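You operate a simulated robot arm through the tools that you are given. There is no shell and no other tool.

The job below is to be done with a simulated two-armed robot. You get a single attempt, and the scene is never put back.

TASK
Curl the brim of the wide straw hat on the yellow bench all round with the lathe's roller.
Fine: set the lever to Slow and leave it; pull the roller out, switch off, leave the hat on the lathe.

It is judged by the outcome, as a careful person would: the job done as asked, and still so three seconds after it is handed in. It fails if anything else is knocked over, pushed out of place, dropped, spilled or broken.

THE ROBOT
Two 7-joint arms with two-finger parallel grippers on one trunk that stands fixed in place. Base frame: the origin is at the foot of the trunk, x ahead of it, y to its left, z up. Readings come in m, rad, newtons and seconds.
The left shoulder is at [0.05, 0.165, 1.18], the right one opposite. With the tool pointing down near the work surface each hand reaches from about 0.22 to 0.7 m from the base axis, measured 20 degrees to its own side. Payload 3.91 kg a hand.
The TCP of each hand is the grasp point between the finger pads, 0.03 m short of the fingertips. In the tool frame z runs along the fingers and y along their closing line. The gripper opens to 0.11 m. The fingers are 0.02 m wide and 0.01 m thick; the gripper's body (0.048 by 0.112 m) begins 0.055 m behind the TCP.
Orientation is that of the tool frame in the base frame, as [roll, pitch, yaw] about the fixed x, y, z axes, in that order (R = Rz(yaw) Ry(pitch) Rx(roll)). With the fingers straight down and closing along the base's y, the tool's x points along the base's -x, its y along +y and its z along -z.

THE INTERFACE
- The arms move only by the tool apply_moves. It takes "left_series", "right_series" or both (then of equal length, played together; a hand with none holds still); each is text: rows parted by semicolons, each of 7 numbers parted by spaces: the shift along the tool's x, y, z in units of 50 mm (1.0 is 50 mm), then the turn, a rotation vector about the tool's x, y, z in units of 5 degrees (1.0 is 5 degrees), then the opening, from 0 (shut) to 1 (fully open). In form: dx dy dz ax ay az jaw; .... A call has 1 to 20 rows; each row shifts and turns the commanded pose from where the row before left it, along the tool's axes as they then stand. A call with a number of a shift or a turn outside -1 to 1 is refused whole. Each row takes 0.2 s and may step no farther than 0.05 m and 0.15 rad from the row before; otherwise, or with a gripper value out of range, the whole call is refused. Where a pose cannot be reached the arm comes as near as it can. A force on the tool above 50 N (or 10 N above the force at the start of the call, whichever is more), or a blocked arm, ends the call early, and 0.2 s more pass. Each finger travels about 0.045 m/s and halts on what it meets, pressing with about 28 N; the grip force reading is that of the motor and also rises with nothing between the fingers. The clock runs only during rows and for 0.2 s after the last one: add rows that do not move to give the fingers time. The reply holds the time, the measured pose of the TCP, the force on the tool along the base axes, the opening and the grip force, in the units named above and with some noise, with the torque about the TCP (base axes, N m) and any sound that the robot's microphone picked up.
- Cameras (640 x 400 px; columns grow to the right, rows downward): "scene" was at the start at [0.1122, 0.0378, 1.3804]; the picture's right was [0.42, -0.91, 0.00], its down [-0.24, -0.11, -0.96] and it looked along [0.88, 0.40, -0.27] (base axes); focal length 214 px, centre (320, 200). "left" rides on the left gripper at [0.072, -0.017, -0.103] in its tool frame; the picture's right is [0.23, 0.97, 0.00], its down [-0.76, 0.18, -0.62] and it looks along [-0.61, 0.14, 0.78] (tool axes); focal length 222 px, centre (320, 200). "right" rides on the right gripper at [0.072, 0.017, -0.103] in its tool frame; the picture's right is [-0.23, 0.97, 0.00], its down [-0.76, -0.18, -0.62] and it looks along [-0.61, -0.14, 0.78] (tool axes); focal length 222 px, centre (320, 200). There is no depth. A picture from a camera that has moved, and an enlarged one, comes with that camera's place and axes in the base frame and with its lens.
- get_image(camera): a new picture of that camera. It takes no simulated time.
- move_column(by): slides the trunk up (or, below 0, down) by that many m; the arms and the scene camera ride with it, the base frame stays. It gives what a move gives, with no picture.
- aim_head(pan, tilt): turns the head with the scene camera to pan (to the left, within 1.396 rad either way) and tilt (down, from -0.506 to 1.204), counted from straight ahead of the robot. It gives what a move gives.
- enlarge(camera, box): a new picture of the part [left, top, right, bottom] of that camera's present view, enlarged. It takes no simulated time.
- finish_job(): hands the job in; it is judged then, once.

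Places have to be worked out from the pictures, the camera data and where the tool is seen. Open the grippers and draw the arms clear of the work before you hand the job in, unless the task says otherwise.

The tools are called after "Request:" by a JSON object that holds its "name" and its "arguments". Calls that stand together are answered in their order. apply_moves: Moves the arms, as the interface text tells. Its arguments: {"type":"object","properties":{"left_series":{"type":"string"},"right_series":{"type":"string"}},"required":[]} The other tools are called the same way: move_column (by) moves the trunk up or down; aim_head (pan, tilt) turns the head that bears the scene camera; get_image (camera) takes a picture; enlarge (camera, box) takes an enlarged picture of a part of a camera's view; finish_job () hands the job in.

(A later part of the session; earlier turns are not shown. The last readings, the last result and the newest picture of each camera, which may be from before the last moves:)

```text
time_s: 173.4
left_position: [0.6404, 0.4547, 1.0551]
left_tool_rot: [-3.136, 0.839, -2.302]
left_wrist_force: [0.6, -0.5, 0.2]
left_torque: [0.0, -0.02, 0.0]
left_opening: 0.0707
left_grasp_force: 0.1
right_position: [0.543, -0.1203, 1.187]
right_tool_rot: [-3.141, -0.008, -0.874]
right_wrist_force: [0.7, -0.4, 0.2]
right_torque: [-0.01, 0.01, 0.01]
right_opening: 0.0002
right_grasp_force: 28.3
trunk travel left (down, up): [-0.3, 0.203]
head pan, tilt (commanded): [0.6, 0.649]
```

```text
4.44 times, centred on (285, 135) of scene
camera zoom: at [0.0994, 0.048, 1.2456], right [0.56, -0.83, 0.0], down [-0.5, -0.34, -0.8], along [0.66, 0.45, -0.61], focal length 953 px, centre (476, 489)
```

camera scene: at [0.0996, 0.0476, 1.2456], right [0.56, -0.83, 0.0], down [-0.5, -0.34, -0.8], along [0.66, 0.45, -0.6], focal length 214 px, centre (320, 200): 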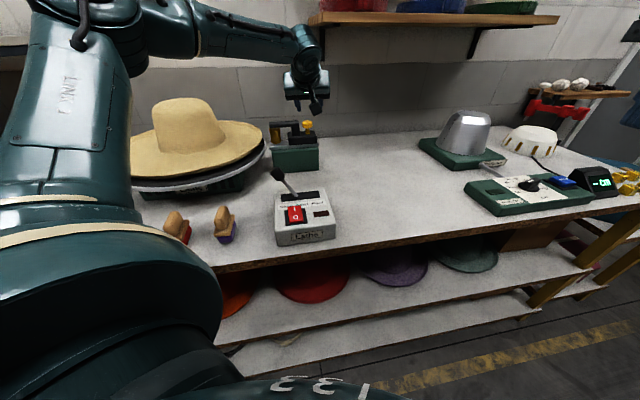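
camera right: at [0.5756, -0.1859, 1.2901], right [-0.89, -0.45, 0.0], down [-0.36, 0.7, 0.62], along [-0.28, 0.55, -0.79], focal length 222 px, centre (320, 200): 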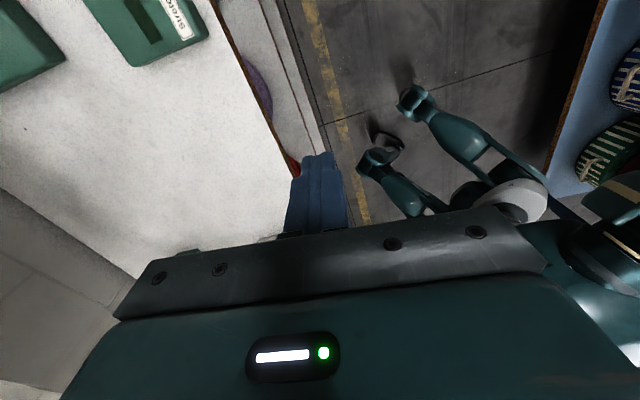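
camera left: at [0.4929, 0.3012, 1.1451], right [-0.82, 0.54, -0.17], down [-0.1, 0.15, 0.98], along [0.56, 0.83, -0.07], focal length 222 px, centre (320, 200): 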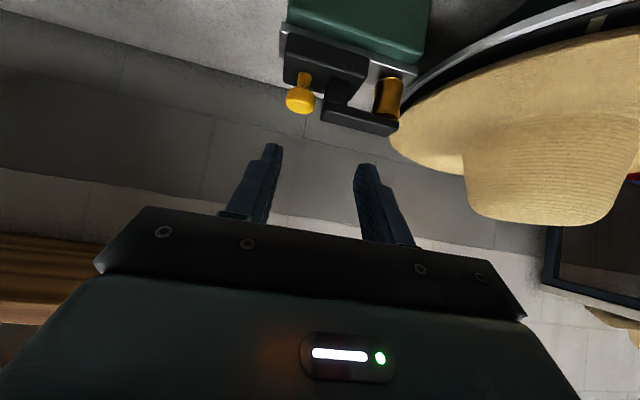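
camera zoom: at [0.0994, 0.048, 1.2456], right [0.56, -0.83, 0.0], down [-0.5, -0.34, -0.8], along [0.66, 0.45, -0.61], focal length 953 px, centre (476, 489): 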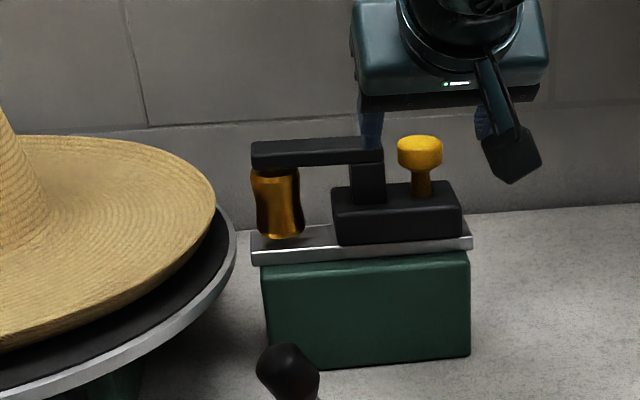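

A finger can't fit between the knob and the arm's post, so I'll push with closed fingers instead: from the knob's right side to run the roller in, and later from the post's left side to pull it out. Closing and moving to the right of the knob.

Request:
{"name": "apply_moves", "arguments": {"left_series": "0 -0.3 0 0 0 0 0.3; 0 -0.38 0 0 0 0 0; 0 0 0.3 0 0 0 0; 0 0 0.4 0 0 0 0; 0 0 0.35 0 0 0 0; 0 0 0 0 0 0 0"}}

Request:
{"name": "enlarge", "arguments": {"camera": "left", "box": [200, 60, 480, 230]}}

Request:
{"name": "enlarge", "arguments": {"camera": "scene", "box": [230, 90, 340, 180]}}

```text
time_s: 174.8
left_position: [0.6904, 0.4604, 1.0188]
left_tool_rot: [-3.138, 0.838, -2.303]
left_wrist_force: [-0.8, 0.7, 0.1]
left_torque: [0.02, -0.01, -0.01]
left_opening: 0.0
left_grasp_force: 28.2
right_position: [0.5427, -0.1206, 1.1864]
right_tool_rot: [-3.141, -0.01, -0.873]
right_wrist_force: [0.1, -0.2, 0.0]
right_torque: [0.01, 0.0, 0.01]
right_opening: 0.0002
right_grasp_force: 28.2
trunk travel left (down, up): [-0.3, 0.203]
head pan, tilt (commanded): [0.6, 0.649]
```

```text
2.29 times, centred on (340, 145) of left
camera zoom: at [0.62, 0.3557, 1.0335], right [-0.82, 0.54, -0.17], down [-0.1, 0.16, 0.98], along [0.56, 0.83, -0.07], focal length 508 px, centre (274, 326)
```

zoom: 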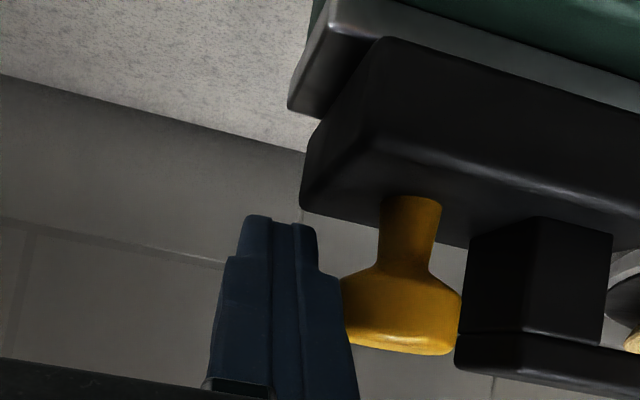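

```text
4.44 times, centred on (285, 135) of scene
camera zoom: at [0.099, 0.0477, 1.2457], right [0.56, -0.83, 0.0], down [-0.5, -0.34, -0.8], along [0.66, 0.45, -0.6], focal length 953 px, centre (476, 489)
```

zoom: 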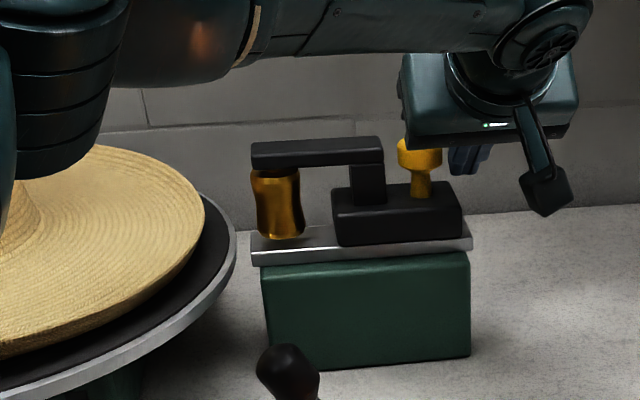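

The closed fingers are just right of the knob. I'll push toward the lathe in 5 mm steps and watch the roller approach the brim.

Request:
{"name": "apply_moves", "arguments": {"left_series": "0 0.1 0 0 0 0 0; 0 0.1 0 0 0 0 0; 0 0.1 0 0 0 0 0; 0 0.1 0 0 0 0 0; 0 0.1 0 0 0 0 0; 0 0 0 0 0 0 0"}}

Request:
{"name": "enlarge", "arguments": {"camera": "scene", "box": [200, 90, 340, 190]}}

Request:
{"name": "get_image", "arguments": {"camera": "left"}}

```text
time_s: 176.2
left_position: [0.6726, 0.4759, 1.0212]
left_tool_rot: [-3.139, 0.838, -2.304]
left_wrist_force: [0.1, 0.3, 0.5]
left_torque: [-0.01, -0.04, 0.01]
left_opening: 0.0
left_grasp_force: 28.1
right_position: [0.5412, -0.1204, 1.1871]
right_tool_rot: [-3.139, -0.007, -0.873]
right_wrist_force: [-0.1, -0.2, 0.6]
right_torque: [0.01, -0.01, 0.01]
right_opening: 0.0001
right_grasp_force: 27.9
trunk travel left (down, up): [-0.3, 0.203]
head pan, tilt (commanded): [0.6, 0.649]
```

```text
4.00 times, centred on (270, 140) of scene
camera zoom: at [0.099, 0.0478, 1.2457], right [0.56, -0.83, 0.0], down [-0.5, -0.34, -0.8], along [0.66, 0.45, -0.6], focal length 858 px, centre (520, 440)
```

zoom: 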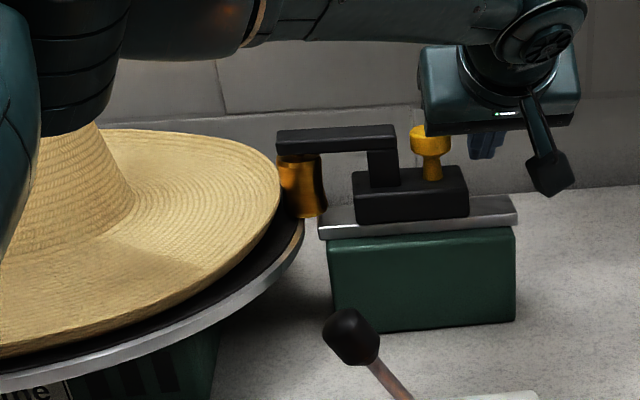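

```text
taken
camera left: at [0.6016, 0.3716, 1.0342], right [-0.82, 0.54, -0.17], down [-0.1, 0.16, 0.98], along [0.56, 0.83, -0.07], focal length 222 px, centre (320, 200)
```

left: 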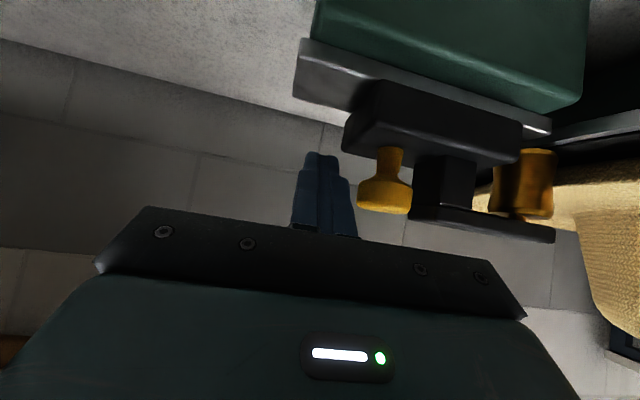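

The carriage slides freely and has coasted ahead; the roller is now at the brim's edge. I'll follow up with the finger to hold it pressed lightly against the brim.

Request:
{"name": "apply_moves", "arguments": {"left_series": "0 0.1 0 0 0 0 0; 0 0.1 0 0 0 0 0; 0 0.08 0 0 0 0 0; 0 0 0 0 0 0 0"}}

Request:
{"name": "enlarge", "arguments": {"camera": "scene", "box": [200, 90, 340, 190]}}

Request:
{"name": "enlarge", "arguments": {"camera": "left", "box": [280, 60, 640, 290]}}

```text
time_s: 177.2
left_position: [0.6623, 0.4875, 1.02]
left_tool_rot: [-3.136, 0.837, -2.304]
left_wrist_force: [0.6, -0.3, 0.5]
left_torque: [0.0, 0.02, 0.02]
left_opening: 0.0
left_grasp_force: 28.4
right_position: [0.5422, -0.1203, 1.1876]
right_tool_rot: [-3.139, -0.009, -0.873]
right_wrist_force: [0.2, -0.2, 0.3]
right_torque: [-0.04, -0.02, 0.02]
right_opening: 0.0003
right_grasp_force: 27.7
trunk travel left (down, up): [-0.3, 0.203]
head pan, tilt (commanded): [0.6, 0.649]
```

```text
4.00 times, centred on (270, 140) of scene
camera zoom: at [0.0991, 0.0477, 1.2457], right [0.56, -0.83, 0.0], down [-0.5, -0.34, -0.8], along [0.66, 0.45, -0.6], focal length 858 px, centre (520, 440)
```

zoom: 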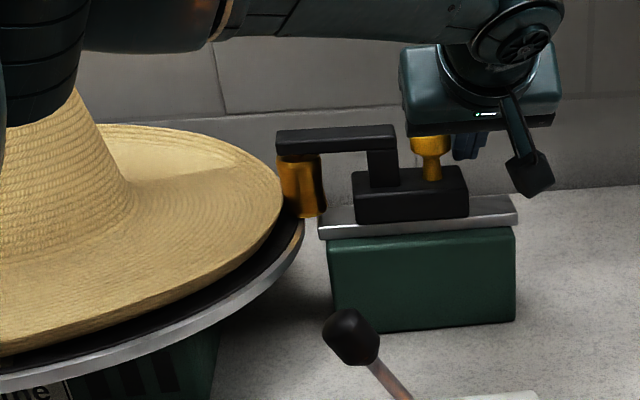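

```text
1.74 times, centred on (460, 175) of left
camera zoom: at [0.5921, 0.3817, 1.0345], right [-0.82, 0.54, -0.17], down [-0.1, 0.16, 0.98], along [0.56, 0.83, -0.07], focal length 386 px, centre (76, 244)
```

zoom: 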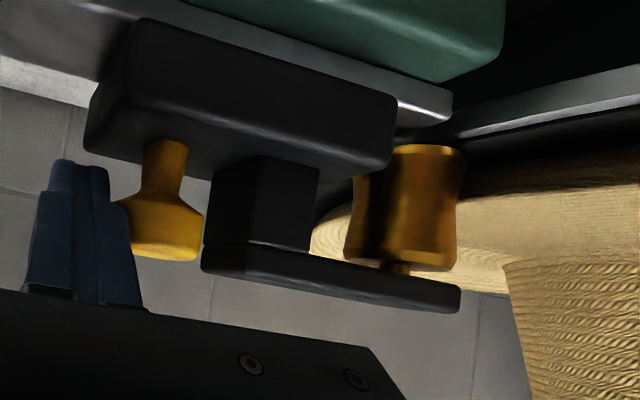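

The finger has just reached the knob again and the roller sits at the lip. I'll push a bit more and watch the force and the brim.

Request:
{"name": "apply_moves", "arguments": {"left_series": "0 0.08 0 0 0 0 0; 0 0.08 0 0 0 0 0; 0 0 0 0 0 0 0"}}

Request:
{"name": "enlarge", "arguments": {"camera": "scene", "box": [200, 90, 340, 190]}}

Request:
{"name": "enlarge", "arguments": {"camera": "left", "box": [280, 60, 640, 290]}}

```text
time_s: 178.1
left_position: [0.6569, 0.4907, 1.0196]
left_tool_rot: [-3.137, 0.838, -2.303]
left_wrist_force: [4.0, -3.5, -0.5]
left_torque: [-0.03, -0.01, -0.02]
left_opening: 0.0
left_grasp_force: 27.8
right_position: [0.5427, -0.1207, 1.1871]
right_tool_rot: [-3.14, -0.008, -0.872]
right_wrist_force: [0.2, 0.0, 0.2]
right_torque: [-0.02, -0.02, 0.01]
right_opening: 0.0002
right_grasp_force: 28.0
trunk travel left (down, up): [-0.3, 0.203]
head pan, tilt (commanded): [0.6, 0.649]
```

```text
4.00 times, centred on (270, 140) of scene
camera zoom: at [0.0992, 0.0474, 1.2457], right [0.56, -0.83, 0.0], down [-0.5, -0.34, -0.8], along [0.66, 0.45, -0.6], focal length 858 px, centre (520, 440)
```

zoom: 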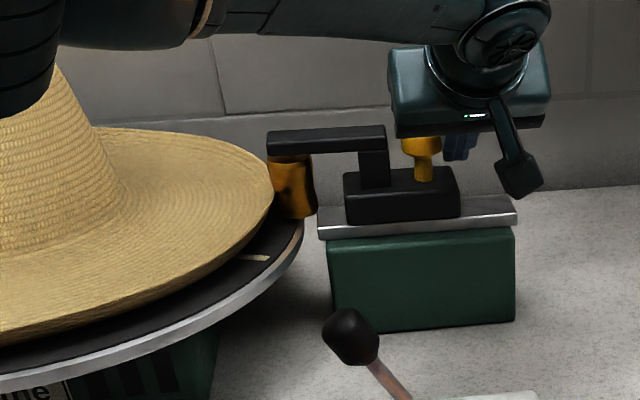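

```text
1.74 times, centred on (460, 175) of left
camera zoom: at [0.586, 0.3866, 1.0343], right [-0.82, 0.54, -0.17], down [-0.1, 0.16, 0.98], along [0.56, 0.83, -0.07], focal length 386 px, centre (76, 244)
```

zoom: 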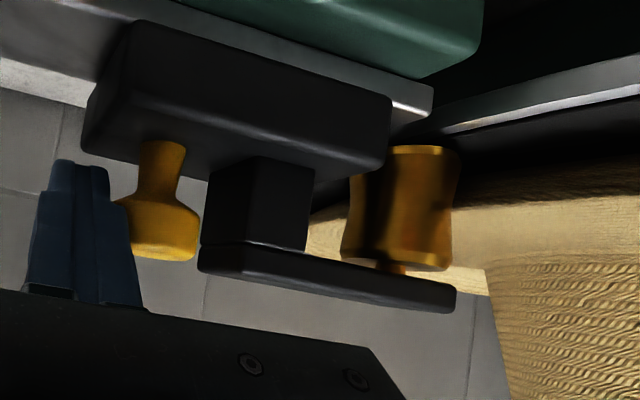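

The roller now presses the brim with ~5 N. Comparing mark positions, the plate in fact turns about once every 5 s. I'll hold for a couple of seconds and look at the brim for curling.

Request:
{"name": "apply_moves", "arguments": {"left_series": "0 0.02 0 0 0 0 0; 0 0 0 0 0 0 0; 0 0 0 0 0 0 0; 0 0 0 0 0 0 0; 0 0 0 0 0 0 0; 0 0 0 0 0 0 0; 0 0 0 0 0 0 0; 0 0 0 0 0 0 0"}}

Request:
{"name": "enlarge", "arguments": {"camera": "scene", "box": [100, 70, 340, 220]}}

Request:
{"name": "enlarge", "arguments": {"camera": "scene", "box": [220, 110, 310, 180]}}

```text
time_s: 179.8
left_position: [0.6568, 0.4908, 1.02]
left_tool_rot: [-3.137, 0.837, -2.304]
left_wrist_force: [9.6, -9.1, -0.2]
left_torque: [0.03, 0.06, -0.06]
left_opening: 0.0
left_grasp_force: 28.0
right_position: [0.5424, -0.1208, 1.1868]
right_tool_rot: [-3.141, -0.006, -0.874]
right_wrist_force: [0.0, -0.6, -0.2]
right_torque: [-0.01, 0.01, 0.01]
right_opening: 0.0
right_grasp_force: 28.3
trunk travel left (down, up): [-0.3, 0.203]
head pan, tilt (commanded): [0.6, 0.649]
```

```text
2.67 times, centred on (220, 145) of scene
camera zoom: at [0.0995, 0.0473, 1.2457], right [0.56, -0.83, 0.0], down [-0.5, -0.34, -0.8], along [0.66, 0.45, -0.6], focal length 572 px, centre (587, 347)
```

zoom: 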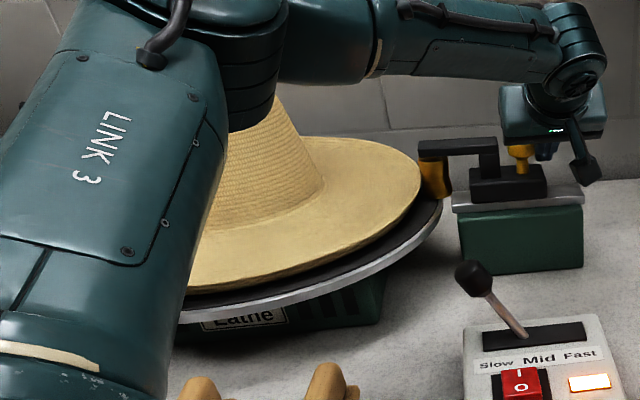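

```text
5.71 times, centred on (265, 145) of scene
camera zoom: at [0.0995, 0.0473, 1.2457], right [0.56, -0.83, 0.0], down [-0.5, -0.34, -0.8], along [0.66, 0.45, -0.6], focal length 1226 px, centre (634, 514)
```

zoom: 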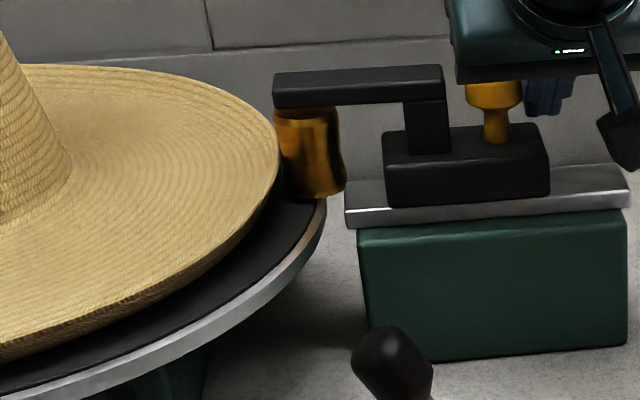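

Contact force is ~13 N now. I'll hold several more seconds, then compare the brim's edge.

Request:
{"name": "apply_moves", "arguments": {"left_series": "0 0 0 0 0 0 0; 0 0 0 0 0 0 0; 0 0 0 0 0 0 0; 0 0 0 0 0 0 0; 0 0 0 0 0 0 0; 0 0 0 0 0 0 0; 0 0 0 0 0 0 0; 0 0 0 0 0 0 0; 0 0 0 0 0 0 0; 0 0 0 0 0 0 0; 0 0 0 0 0 0 0; 0 0 0 0 0 0 0; 0 0 0 0 0 0 0; 0 0 0 0 0 0 0"}}

Request:
{"name": "enlarge", "arguments": {"camera": "scene", "box": [160, 100, 310, 200]}}

Request:
{"name": "enlarge", "arguments": {"camera": "left", "box": [280, 60, 640, 290]}}

```text
time_s: 182.8
left_position: [0.6556, 0.4903, 1.0182]
left_tool_rot: [-3.138, 0.837, -2.302]
left_wrist_force: [6.7, -8.7, -0.7]
left_torque: [0.0, 0.01, -0.06]
left_opening: 0.0002
left_grasp_force: 28.5
right_position: [0.5422, -0.1211, 1.1868]
right_tool_rot: [-3.14, -0.007, -0.872]
right_wrist_force: [-0.2, 1.0, 0.5]
right_torque: [-0.05, 0.01, 0.01]
right_opening: 0.0
right_grasp_force: 28.1
trunk travel left (down, up): [-0.3, 0.203]
head pan, tilt (commanded): [0.6, 0.649]
```

```text
4.00 times, centred on (235, 150) of scene
camera zoom: at [0.0994, 0.0468, 1.2457], right [0.56, -0.83, 0.0], down [-0.5, -0.34, -0.8], along [0.66, 0.45, -0.6], focal length 858 px, centre (660, 400)
```

zoom: 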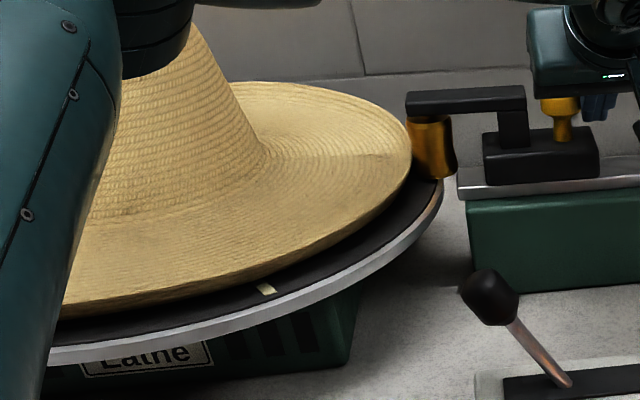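

```text
1.74 times, centred on (460, 175) of left
camera zoom: at [0.5853, 0.3866, 1.0342], right [-0.82, 0.54, -0.17], down [-0.1, 0.16, 0.98], along [0.56, 0.83, -0.07], focal length 386 px, centre (76, 244)
```

zoom: 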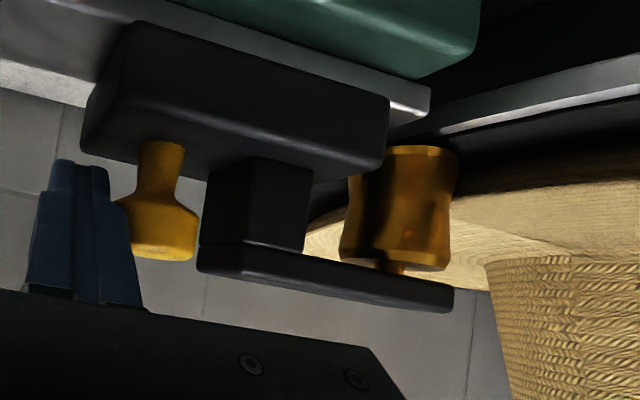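

The mark confirms ~69°/s (about 5.2 s per turn). I'll keep the roller in contact for further turns so the whole brim is covered, sampling the force.

Request:
{"name": "apply_moves", "arguments": {"left_series": "0 0.02 0 0 0 0 0; 0 0 0 0 0 0 0; 0 0 0 0 0 0 0; 0 0 0 0 0 0 0; 0 0 0 0 0 0 0; 0 0 0 0 0 0 0; 0 0 0 0 0 0 0; 0 0 0 0 0 0 0; 0 0 0 0 0 0 0; 0 0 0 0 0 0 0; 0 0 0 0 0 0 0; 0 0 0 0 0 0 0"}}

Request:
{"name": "enlarge", "arguments": {"camera": "scene", "box": [160, 100, 310, 200]}}

Request:
{"name": "apply_moves", "arguments": {"left_series": "0 0 0 0 0 0 0; 0 0 0 0 0 0 0; 0 0 0 0 0 0 0; 0 0 0 0 0 0 0; 0 0 0 0 0 0 0; 0 0 0 0 0 0 0; 0 0 0 0 0 0 0; 0 0 0 0 0 0 0; 0 0 0 0 0 0 0; 0 0 0 0 0 0 0; 0 0 0 0 0 0 0; 0 0 0 0 0 0 0"}}

Request:
{"name": "enlarge", "arguments": {"camera": "scene", "box": [160, 100, 310, 200]}}

```text
time_s: 185.4
left_position: [0.655, 0.49, 1.0208]
left_tool_rot: [-3.136, 0.84, -2.305]
left_wrist_force: [7.2, -11.8, 2.7]
left_torque: [0.05, 0.0, 0.03]
left_opening: 0.0
left_grasp_force: 27.5
right_position: [0.5428, -0.1217, 1.1871]
right_tool_rot: [-3.14, -0.006, -0.874]
right_wrist_force: [0.3, 0.7, -0.2]
right_torque: [-0.03, -0.02, -0.03]
right_opening: 0.0001
right_grasp_force: 28.0
trunk travel left (down, up): [-0.3, 0.203]
head pan, tilt (commanded): [0.6, 0.649]
```

```text
4.00 times, centred on (235, 150) of scene
camera zoom: at [0.0992, 0.0467, 1.2458], right [0.56, -0.83, 0.0], down [-0.5, -0.34, -0.8], along [0.66, 0.45, -0.6], focal length 858 px, centre (660, 400)
```

zoom: 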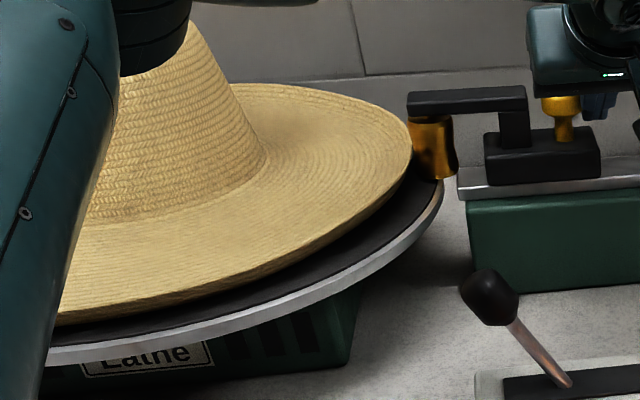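

```text
time_s: 188.1
left_position: [0.6549, 0.4903, 1.0212]
left_tool_rot: [-3.139, 0.84, -2.304]
left_wrist_force: [2.0, -6.4, 4.6]
left_torque: [0.08, 0.04, 0.0]
left_opening: 0.0
left_grasp_force: 27.9
right_position: [0.5432, -0.1214, 1.1874]
right_tool_rot: [-3.14, -0.006, -0.873]
right_wrist_force: [-0.3, 0.5, -0.4]
right_torque: [0.07, 0.03, -0.01]
right_opening: 0.0
right_grasp_force: 28.2
trunk travel left (down, up): [-0.3, 0.203]
head pan, tilt (commanded): [0.6, 0.649]
```

```text
4.00 times, centred on (235, 150) of scene
camera zoom: at [0.0994, 0.0463, 1.2457], right [0.56, -0.83, 0.0], down [-0.5, -0.34, -0.8], along [0.66, 0.45, -0.6], focal length 858 px, centre (660, 400)
```

zoom: 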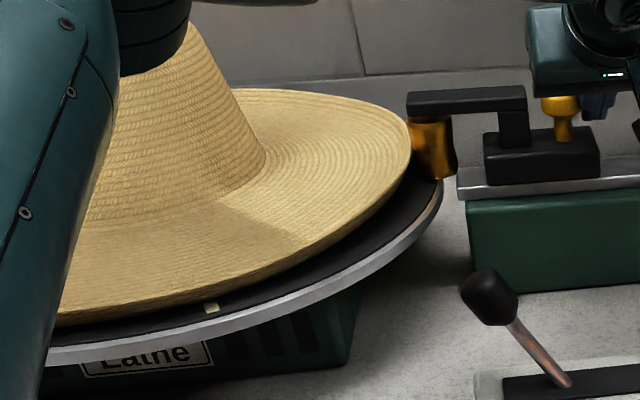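

The hat turns with the plate (its weave seam moves with the mark). I'll zoom in tightly on the brim's edge to look for the curl.

Request:
{"name": "enlarge", "arguments": {"camera": "scene", "box": [195, 115, 275, 165]}}

Request:
{"name": "enlarge", "arguments": {"camera": "scene", "box": [175, 150, 255, 200]}}

Request:
{"name": "enlarge", "arguments": {"camera": "left", "box": [440, 100, 640, 240]}}

```text
8.00 times, centred on (235, 140) of scene
camera zoom: at [0.0994, 0.0463, 1.2457], right [0.56, -0.83, 0.0], down [-0.5, -0.34, -0.8], along [0.66, 0.45, -0.6], focal length 1716 px, centre (1000, 680)
```

zoom: 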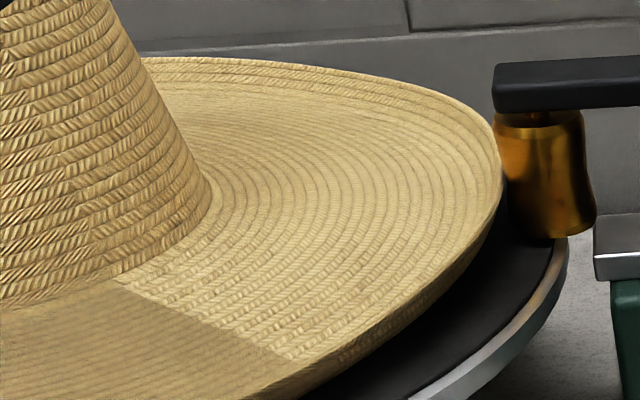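

```text
8.00 times, centred on (215, 175) of scene
camera zoom: at [0.0994, 0.0463, 1.2457], right [0.56, -0.83, 0.0], down [-0.5, -0.34, -0.8], along [0.66, 0.45, -0.6], focal length 1716 px, centre (1160, 400)
```

zoom: 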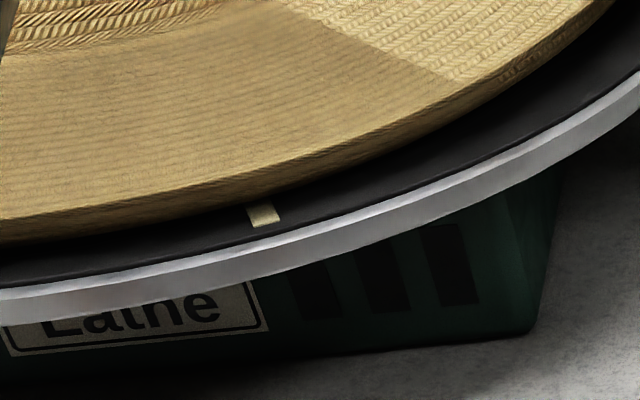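

```text
2.86 times, centred on (540, 170) of left
camera zoom: at [0.5846, 0.3863, 1.0353], right [-0.82, 0.54, -0.17], down [-0.1, 0.15, 0.98], along [0.56, 0.83, -0.07], focal length 635 px, centre (-309, 286)
```

zoom: 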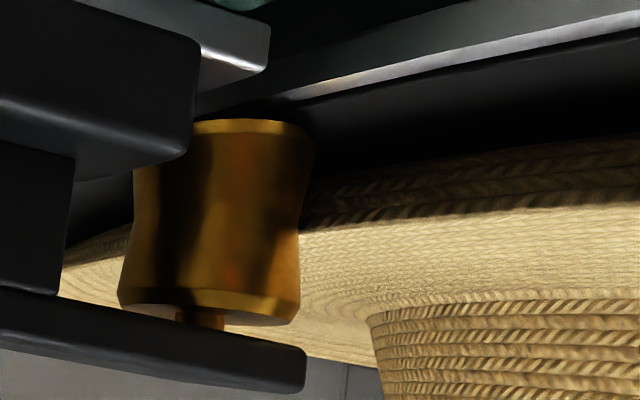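

No obvious change to the naked eye yet, and the roller has travelled about 43 mm. I'll press slightly more, 2–4 mm, to see whether it reaches its inner stop while watching the force.

Request:
{"name": "apply_moves", "arguments": {"left_series": "0 0.04 0 0 0 0 0; 0 0 0 0 0 0 0; 0 0.04 0 0 0 0 0; 0 0 0 0 0 0 0; 0 0 0 0 0 0 0"}}

Request:
{"name": "enlarge", "arguments": {"camera": "scene", "box": [160, 100, 310, 200]}}

```text
time_s: 189.2
left_position: [0.6536, 0.4922, 1.0216]
left_tool_rot: [-3.134, 0.841, -2.307]
left_wrist_force: [12.2, -20.5, 5.5]
left_torque: [0.17, 0.05, 0.01]
left_opening: 0.0001
left_grasp_force: 28.2
right_position: [0.5426, -0.1222, 1.1871]
right_tool_rot: [-3.138, -0.004, -0.873]
right_wrist_force: [0.5, 0.0, -0.7]
right_torque: [-0.05, 0.0, 0.01]
right_opening: 0.0
right_grasp_force: 28.2
trunk travel left (down, up): [-0.3, 0.203]
head pan, tilt (commanded): [0.6, 0.649]
```

```text
4.00 times, centred on (235, 150) of scene
camera zoom: at [0.0996, 0.0453, 1.2458], right [0.56, -0.83, 0.0], down [-0.5, -0.34, -0.8], along [0.66, 0.45, -0.6], focal length 858 px, centre (660, 400)
```

zoom: 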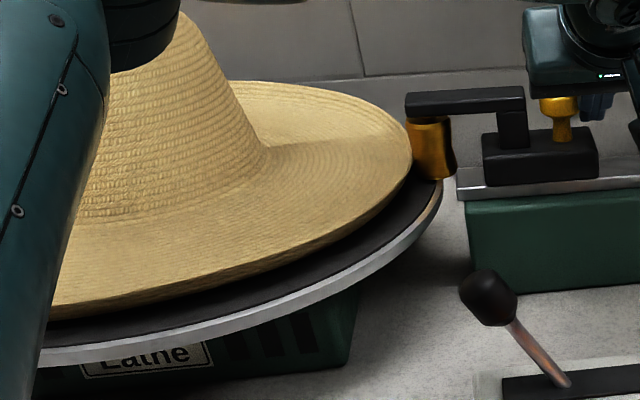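

The carriage hasn't moved under 24 N, so the roller is at its inner stop, fully in, and has been for about two turns. I'll ease the finger off and let it run another turn or more.

Request:
{"name": "apply_moves", "arguments": {"left_series": "0 -0.08 0 0 0 0 0; 0 0 0 0 0 0 0; 0 0 0 0 0 0 0; 0 0 0 0 0 0 0; 0 0 0 0 0 0 0; 0 0 0 0 0 0 0; 0 0 0 0 0 0 0; 0 0 0 0 0 0 0; 0 0 0 0 0 0 0; 0 0 0 0 0 0 0; 0 0 0 0 0 0 0; 0 0 0 0 0 0 0; 0 0 0 0 0 0 0; 0 0 0 0 0 0 0; 0 0 0 0 0 0 0; 0 0 0 0 0 0 0; 0 0 0 0 0 0 0; 0 0 0 0 0 0 0; 0 0 0 0 0 0 0; 0 0 0 0 0 0 0"}}

Request:
{"name": "enlarge", "arguments": {"camera": "scene", "box": [160, 100, 310, 200]}}

Request:
{"name": "enlarge", "arguments": {"camera": "left", "box": [440, 100, 640, 240]}}

```text
time_s: 193.4
left_position: [0.6556, 0.4909, 1.0232]
left_tool_rot: [-3.139, 0.839, -2.304]
left_wrist_force: [4.3, -9.1, 6.7]
left_torque: [0.08, 0.03, -0.01]
left_opening: 0.0
left_grasp_force: 28.1
right_position: [0.5419, -0.1234, 1.1865]
right_tool_rot: [-3.14, -0.007, -0.873]
right_wrist_force: [0.1, -0.1, -1.0]
right_torque: [0.04, 0.03, -0.02]
right_opening: 0.0
right_grasp_force: 27.8
trunk travel left (down, up): [-0.3, 0.203]
head pan, tilt (commanded): [0.6, 0.649]
```

```text
4.00 times, centred on (235, 150) of scene
camera zoom: at [0.0992, 0.0456, 1.2458], right [0.56, -0.83, 0.0], down [-0.5, -0.34, -0.8], along [0.66, 0.45, -0.6], focal length 858 px, centre (660, 400)
```

zoom: 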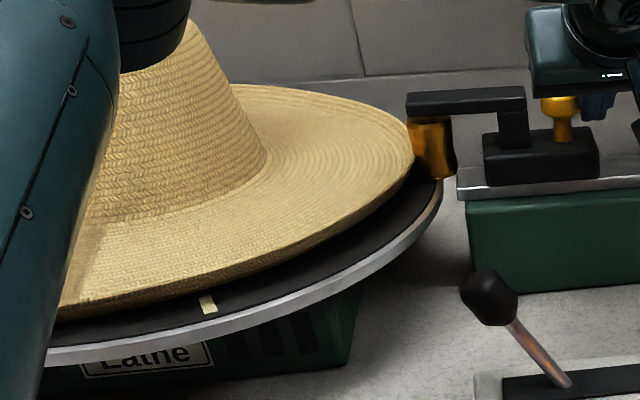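

```text
2.86 times, centred on (540, 170) of left
camera zoom: at [0.5843, 0.3864, 1.0353], right [-0.82, 0.54, -0.17], down [-0.1, 0.15, 0.98], along [0.56, 0.83, -0.07], focal length 635 px, centre (-309, 286)
```

zoom: 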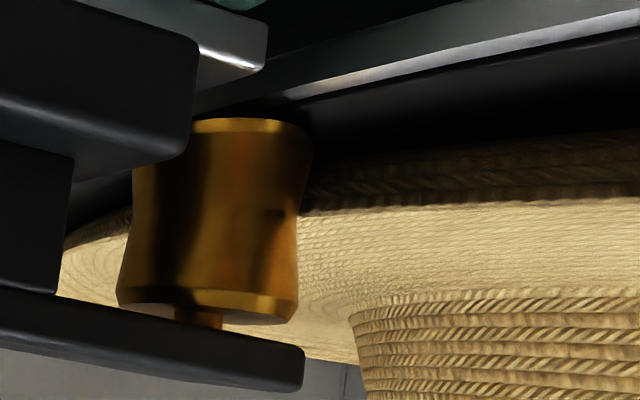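

The hat has turned about 2¾ times with the roller fully in. Since the brim pushes back on the roller, I'll simply draw the finger back to the right first and see how far the carriage follows.

Request:
{"name": "apply_moves", "arguments": {"left_series": "0 -0.15 0 0 0 0 0; 0 -0.2 0 0 0 0 0; 0 -0.3 0 0 0 0 0; 0 -0.3 0 0 0 0 0; 0 0 0 0 0 0 0"}}

Request:
{"name": "enlarge", "arguments": {"camera": "scene", "box": [200, 90, 340, 190]}}

Request:
{"name": "get_image", "arguments": {"camera": "left"}}

```text
time_s: 194.7
left_position: [0.6894, 0.4604, 1.0189]
left_tool_rot: [-3.139, 0.839, -2.301]
left_wrist_force: [-0.1, 0.7, -0.2]
left_torque: [-0.03, -0.02, 0.01]
left_opening: 0.0
left_grasp_force: 27.9
right_position: [0.5416, -0.1213, 1.187]
right_tool_rot: [-3.14, -0.01, -0.874]
right_wrist_force: [-0.2, -0.6, -0.3]
right_torque: [-0.01, -0.01, -0.02]
right_opening: 0.0003
right_grasp_force: 28.2
trunk travel left (down, up): [-0.3, 0.203]
head pan, tilt (commanded): [0.6, 0.649]
```

```text
4.00 times, centred on (270, 140) of scene
camera zoom: at [0.099, 0.0476, 1.2457], right [0.56, -0.83, 0.0], down [-0.5, -0.34, -0.8], along [0.66, 0.45, -0.6], focal length 858 px, centre (520, 440)
```

zoom: 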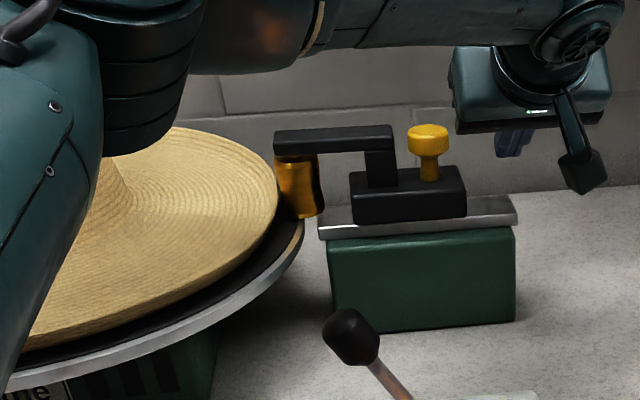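

```text
taken
camera left: at [0.6188, 0.3557, 1.0341], right [-0.82, 0.54, -0.17], down [-0.1, 0.16, 0.98], along [0.56, 0.83, -0.07], focal length 222 px, centre (320, 200)
```

left: 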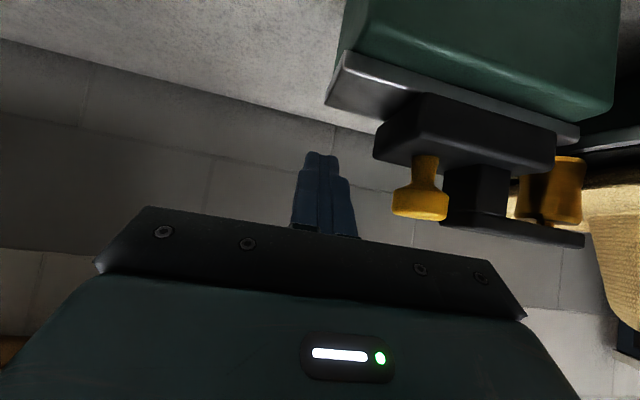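

The carriage followed only ~7 mm, to where the roller just touches the brim. I'll try drawing it out by pressing lightly on top of the knob and dragging to the right. First moving above the knob.

Request:
{"name": "apply_moves", "arguments": {"left_series": "-0.685 0 -0.614 0 0 0 0; 0.063 0.705 -0.07 0 0 0 0; 0.063 0.705 -0.07 0 0 0 0; 0 0 0 0 0 0 0"}}

Request:
{"name": "enlarge", "arguments": {"camera": "left", "box": [220, 60, 480, 230]}}

Request:
{"name": "enlarge", "arguments": {"camera": "scene", "box": [200, 90, 340, 190]}}

```text
time_s: 195.7
left_position: [0.6302, 0.5004, 1.0667]
left_tool_rot: [-3.136, 0.837, -2.3]
left_wrist_force: [-0.4, 0.0, -0.2]
left_torque: [0.0, 0.04, -0.02]
left_opening: 0.0
left_grasp_force: 28.7
right_position: [0.5423, -0.1208, 1.1869]
right_tool_rot: [3.141, -0.01, -0.873]
right_wrist_force: [-0.6, 0.1, 0.4]
right_torque: [-0.02, 0.04, -0.01]
right_opening: 0.0
right_grasp_force: 28.1
trunk travel left (down, up): [-0.3, 0.203]
head pan, tilt (commanded): [0.6, 0.649]
```

```text
2.35 times, centred on (350, 145) of left
camera zoom: at [0.5593, 0.3953, 1.0803], right [-0.82, 0.54, -0.17], down [-0.1, 0.16, 0.98], along [0.56, 0.83, -0.07], focal length 523 px, centre (249, 329)
```

zoom: 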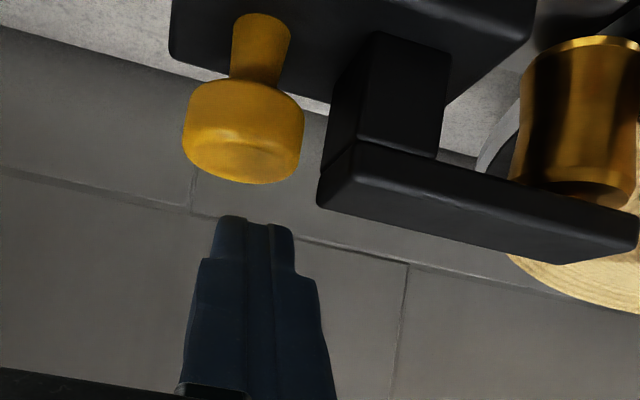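

```text
4.00 times, centred on (270, 140) of scene
camera zoom: at [0.0991, 0.0477, 1.2457], right [0.56, -0.83, 0.0], down [-0.5, -0.34, -0.8], along [0.66, 0.45, -0.6], focal length 858 px, centre (520, 440)
```

zoom: 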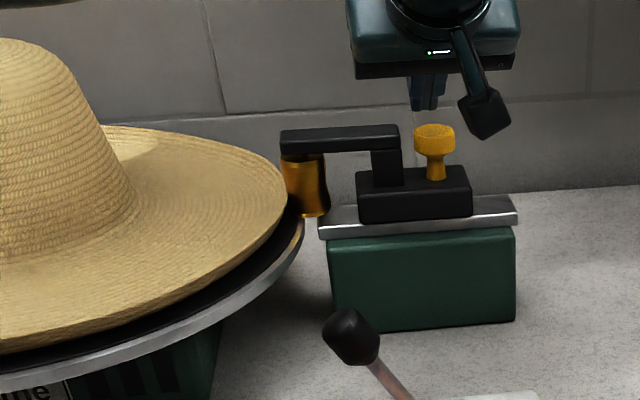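

The fingertips hover over the knob's cap. I'll lower in small steps to get a light press.

Request:
{"name": "apply_moves", "arguments": {"left_series": "0.149 0 0.134 0 0 0 0; 0.06 0 0.053 0 0 0 0; 0.06 0 0.053 0 0 0 0; 0 0 0 0 0 0 0"}}

Request:
{"name": "enlarge", "arguments": {"camera": "left", "box": [220, 60, 480, 230]}}

```text
time_s: 196.7
left_position: [0.6306, 0.5, 1.0525]
left_tool_rot: [-3.134, 0.843, -2.3]
left_wrist_force: [4.1, 1.9, 12.3]
left_torque: [0.2, -0.23, 0.06]
left_opening: 0.0001
left_grasp_force: 27.9
right_position: [0.5407, -0.1224, 1.187]
right_tool_rot: [-3.139, -0.008, -0.871]
right_wrist_force: [0.2, -0.5, 0.1]
right_torque: [0.02, -0.01, 0.03]
right_opening: 0.0
right_grasp_force: 28.0
trunk travel left (down, up): [-0.3, 0.203]
head pan, tilt (commanded): [0.6, 0.649]
```

```text
2.35 times, centred on (350, 145) of left
camera zoom: at [0.5603, 0.3952, 1.0656], right [-0.82, 0.54, -0.18], down [-0.11, 0.15, 0.98], along [0.56, 0.83, -0.07], focal length 523 px, centre (249, 329)
```

zoom: 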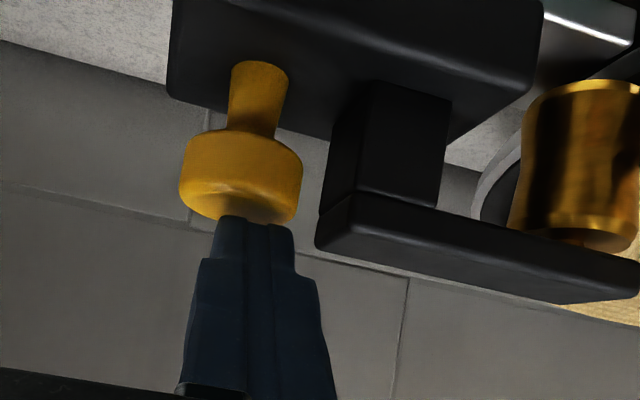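

Pressing the cap with ~12 N. Now I'll drag it to the right (away from the lathe) in small steps.

Request:
{"name": "apply_moves", "arguments": {"left_series": "0 -0.15 0 0 0 0 0; 0 -0.15 0 0 0 0 0; 0 -0.15 0 0 0 0 0; 0 -0.15 0 0 0 0 0; 0 -0.15 0 0 0 0 0; 0 0 0 0 0 0 0"}}

Request:
{"name": "enlarge", "arguments": {"camera": "left", "box": [220, 60, 480, 230]}}

Request:
{"name": "enlarge", "arguments": {"camera": "scene", "box": [200, 90, 340, 190]}}

```text
time_s: 198.1
left_position: [0.6568, 0.4765, 1.0522]
left_tool_rot: [-3.134, 0.844, -2.296]
left_wrist_force: [-8.8, 4.8, 21.7]
left_torque: [0.39, -0.01, 0.19]
left_opening: 0.0
left_grasp_force: 27.9
right_position: [0.5388, -0.1221, 1.1885]
right_tool_rot: [-3.136, -0.011, -0.873]
right_wrist_force: [0.1, 0.4, -1.4]
right_torque: [-0.05, -0.01, -0.01]
right_opening: 0.0
right_grasp_force: 27.8
trunk travel left (down, up): [-0.3, 0.203]
head pan, tilt (commanded): [0.6, 0.649]
```

```text
2.35 times, centred on (350, 145) of left
camera zoom: at [0.5861, 0.371, 1.0657], right [-0.82, 0.54, -0.18], down [-0.11, 0.15, 0.98], along [0.56, 0.83, -0.07], focal length 523 px, centre (249, 329)
```

zoom: 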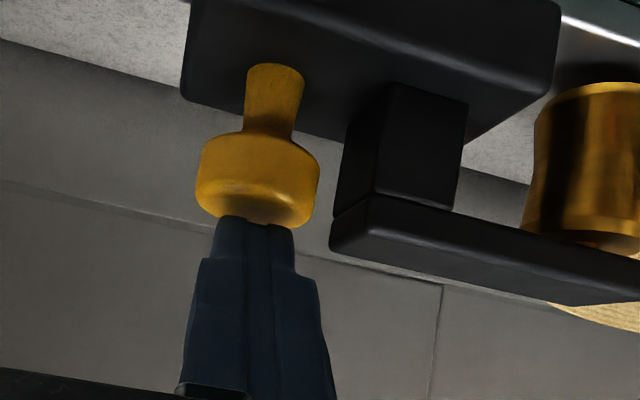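

```text
4.00 times, centred on (270, 140) of scene
camera zoom: at [0.0957, 0.0467, 1.2462], right [0.56, -0.83, 0.0], down [-0.5, -0.34, -0.8], along [0.66, 0.45, -0.6], focal length 858 px, centre (520, 440)
```

zoom: 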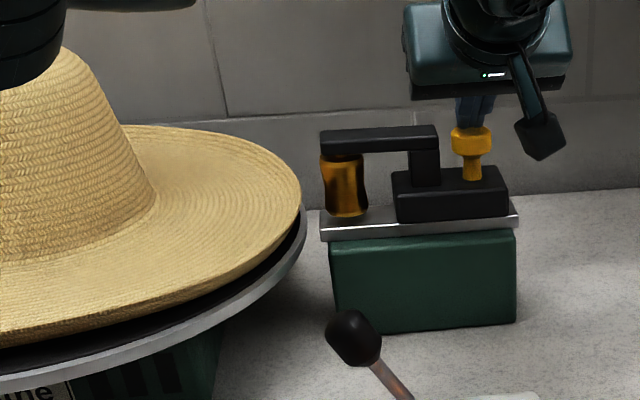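

The roller is back at its original out position. I'll lift the finger off the knob and inspect the brim while the lathe still turns.

Request:
{"name": "apply_moves", "arguments": {"left_series": "-0.4 0 -0.36 0 0 0 0; -0.6 0 -0.54 0 0 0 0.3; -0.6 0 -0.54 0 0 0 0.3"}}

Request:
{"name": "enlarge", "arguments": {"camera": "scene", "box": [100, 70, 340, 220]}}

Request:
{"name": "enlarge", "arguments": {"camera": "scene", "box": [210, 110, 290, 160]}}

Request:
{"name": "get_image", "arguments": {"camera": "left"}}

```text
time_s: 198.8
left_position: [0.6605, 0.4751, 1.1565]
left_tool_rot: [-3.138, 0.838, -2.304]
left_wrist_force: [-0.9, -0.2, 0.7]
left_torque: [-0.01, -0.02, -0.02]
left_opening: 0.0328
left_grasp_force: 0.0
right_position: [0.5421, -0.121, 1.186]
right_tool_rot: [-3.14, -0.01, -0.875]
right_wrist_force: [0.2, -0.3, 0.6]
right_torque: [0.02, -0.02, 0.0]
right_opening: 0.0001
right_grasp_force: 28.0
trunk travel left (down, up): [-0.3, 0.203]
head pan, tilt (commanded): [0.6, 0.649]
```

```text
2.67 times, centred on (220, 145) of scene
camera zoom: at [0.0987, 0.0476, 1.2457], right [0.56, -0.83, 0.0], down [-0.5, -0.34, -0.8], along [0.66, 0.45, -0.6], focal length 572 px, centre (587, 347)
```

zoom: 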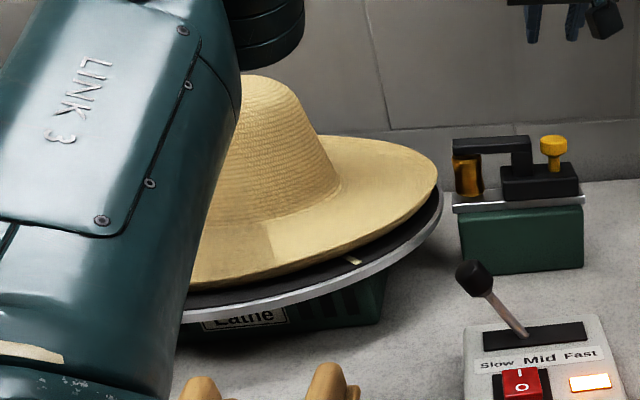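

```text
8.00 times, centred on (250, 135) of scene
camera zoom: at [0.0987, 0.0476, 1.2457], right [0.56, -0.83, 0.0], down [-0.5, -0.34, -0.8], along [0.66, 0.45, -0.6], focal length 1716 px, centre (880, 720)
```

zoom: 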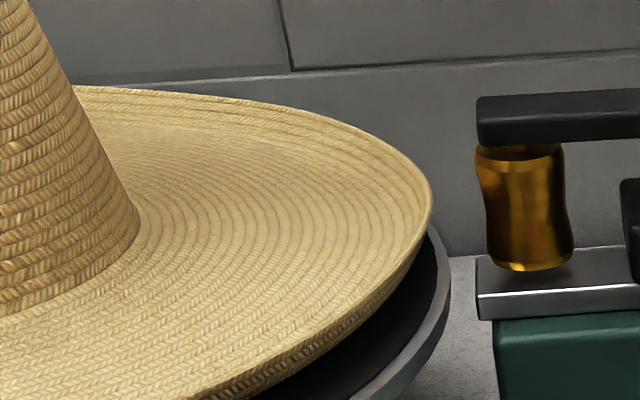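

```text
taken
camera left: at [0.5894, 0.3703, 1.1699], right [-0.82, 0.54, -0.17], down [-0.1, 0.16, 0.98], along [0.56, 0.83, -0.07], focal length 222 px, centre (320, 200)
```

left: 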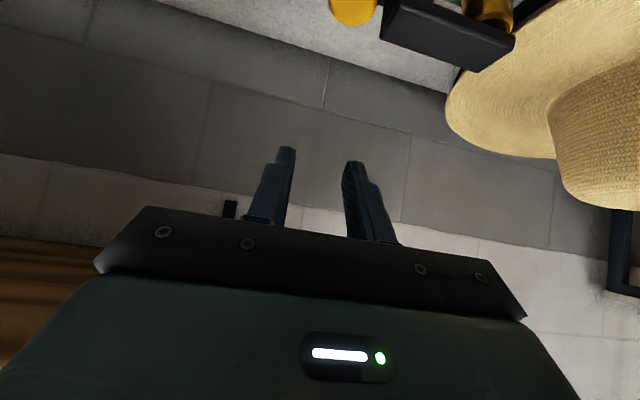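

I'll zoom the left camera on the brim's silhouette to compare its profile with the earlier edge-on view.

Request:
{"name": "enlarge", "arguments": {"camera": "left", "box": [430, 20, 640, 160]}}

Request:
{"name": "apply_moves", "arguments": {"left_series": "0.744 0 0.668 0 0 0 0.3; 0.744 0 0.668 0 0 0 0.3; 0 0 0 0 0 0 0.3"}}

Request:
{"name": "enlarge", "arguments": {"camera": "left", "box": [430, 60, 640, 230]}}

```text
2.86 times, centred on (535, 90) of left
camera zoom: at [0.5894, 0.3703, 1.1699], right [-0.82, 0.54, -0.17], down [-0.1, 0.16, 0.98], along [0.56, 0.83, -0.07], focal length 635 px, centre (-294, 514)
```

zoom: 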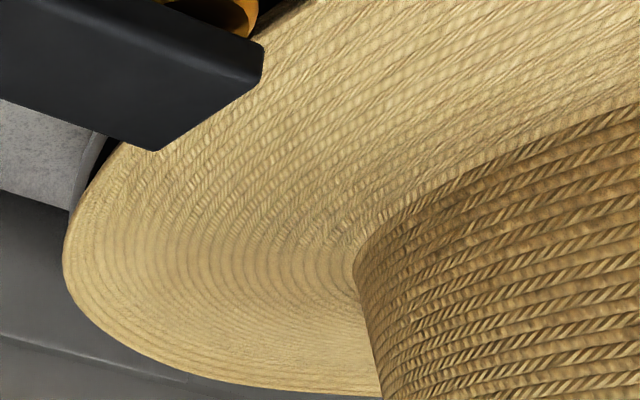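

```text
time_s: 199.7
left_position: [0.6601, 0.4734, 1.0577]
left_tool_rot: [-3.138, 0.838, -2.301]
left_wrist_force: [-0.6, 0.2, 0.3]
left_torque: [-0.02, 0.01, 0.03]
left_opening: 0.0328
left_grasp_force: 0.1
right_position: [0.5426, -0.1209, 1.1882]
right_tool_rot: [-3.14, -0.008, -0.872]
right_wrist_force: [0.0, -0.1, 0.6]
right_torque: [-0.03, -0.01, 0.02]
right_opening: 0.0
right_grasp_force: 28.1
trunk travel left (down, up): [-0.3, 0.203]
head pan, tilt (commanded): [0.6, 0.649]
```

```text
2.35 times, centred on (535, 145) of left
camera zoom: at [0.59, 0.3684, 1.0715], right [-0.82, 0.54, -0.17], down [-0.1, 0.16, 0.98], along [0.56, 0.83, -0.07], focal length 523 px, centre (-186, 329)
```

zoom: 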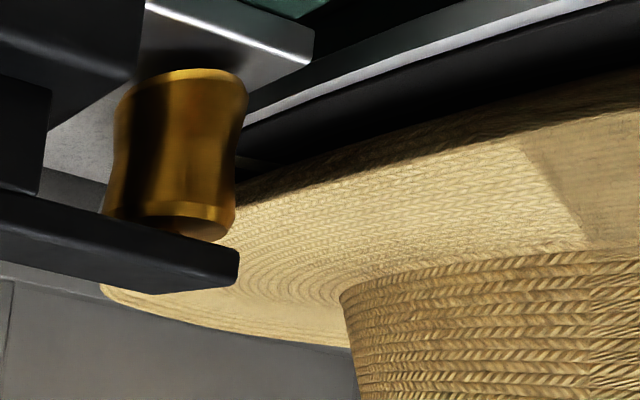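

Inconclusive from here. I'll move the left hand back and lower so its camera looks nearly edge-on at the brim.

Request:
{"name": "apply_moves", "arguments": {"left_series": "0.865 -0.206 -0.339 0 0 0 0.3; 0.865 -0.206 -0.339 0 0 0 0.3; 0.865 -0.206 -0.339 0 0 0 0.3"}}

Request:
{"name": "get_image", "arguments": {"camera": "left"}}

Request:
{"name": "enlarge", "arguments": {"camera": "left", "box": [420, 80, 600, 220]}}

```text
time_s: 200.4
left_position: [0.6001, 0.3609, 0.995]
left_tool_rot: [-3.135, 0.839, -2.301]
left_wrist_force: [0.3, 0.8, -0.6]
left_torque: [0.01, -0.02, 0.0]
left_opening: 0.0332
left_grasp_force: 0.0
right_position: [0.5423, -0.1211, 1.1869]
right_tool_rot: [-3.14, -0.009, -0.873]
right_wrist_force: [0.1, -0.7, 0.4]
right_torque: [0.02, -0.04, 0.0]
right_opening: 0.0001
right_grasp_force: 28.3
trunk travel left (down, up): [-0.3, 0.203]
head pan, tilt (commanded): [0.6, 0.649]
```

```text
taken
camera left: at [0.5289, 0.2565, 1.0089], right [-0.82, 0.54, -0.17], down [-0.1, 0.15, 0.98], along [0.56, 0.83, -0.07], focal length 222 px, centre (320, 200)
```

left: 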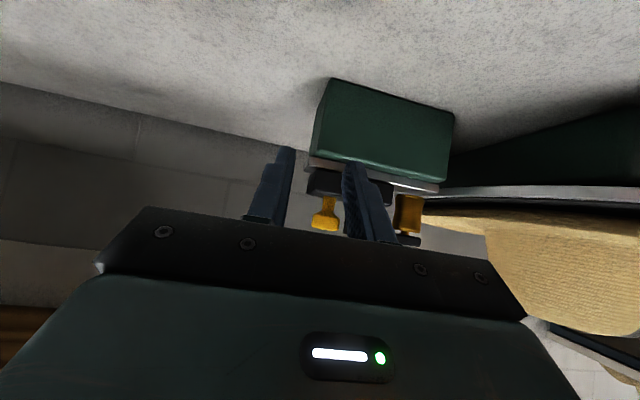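

```text
2.86 times, centred on (510, 150) of left
camera zoom: at [0.5289, 0.2565, 1.0089], right [-0.82, 0.54, -0.17], down [-0.1, 0.15, 0.98], along [0.56, 0.83, -0.07], focal length 635 px, centre (-223, 343)
```

zoom: 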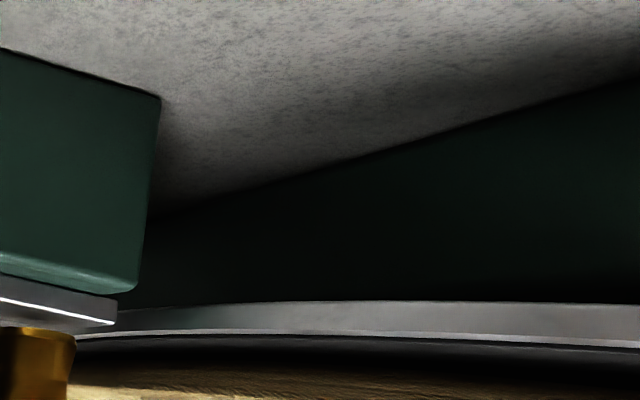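

Request:
{"name": "enlarge", "arguments": {"camera": "left", "box": [390, 170, 550, 260]}}

Request:
{"name": "enlarge", "arguments": {"camera": "left", "box": [460, 160, 640, 340]}}

```text
4.00 times, centred on (470, 215) of left
camera zoom: at [0.5289, 0.2565, 1.0089], right [-0.82, 0.54, -0.17], down [-0.1, 0.15, 0.98], along [0.56, 0.83, -0.07], focal length 888 px, centre (-280, 140)
```

zoom: 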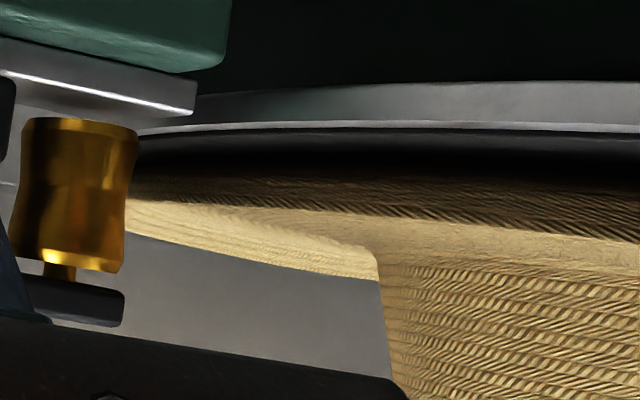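

```text
2.22 times, centred on (550, 250) of left
camera zoom: at [0.5289, 0.2565, 1.0089], right [-0.82, 0.54, -0.17], down [-0.1, 0.15, 0.98], along [0.56, 0.83, -0.07], focal length 494 px, centre (-191, 89)
```

zoom: 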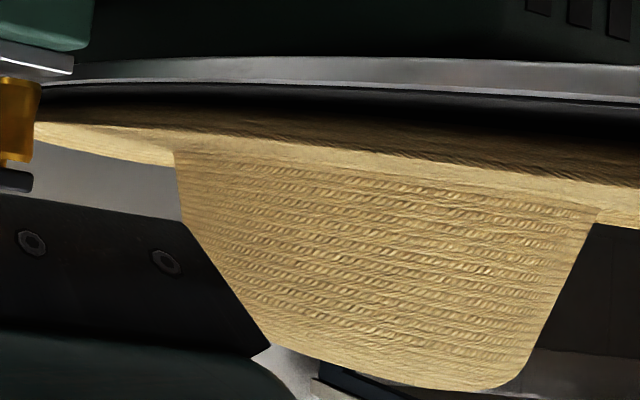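

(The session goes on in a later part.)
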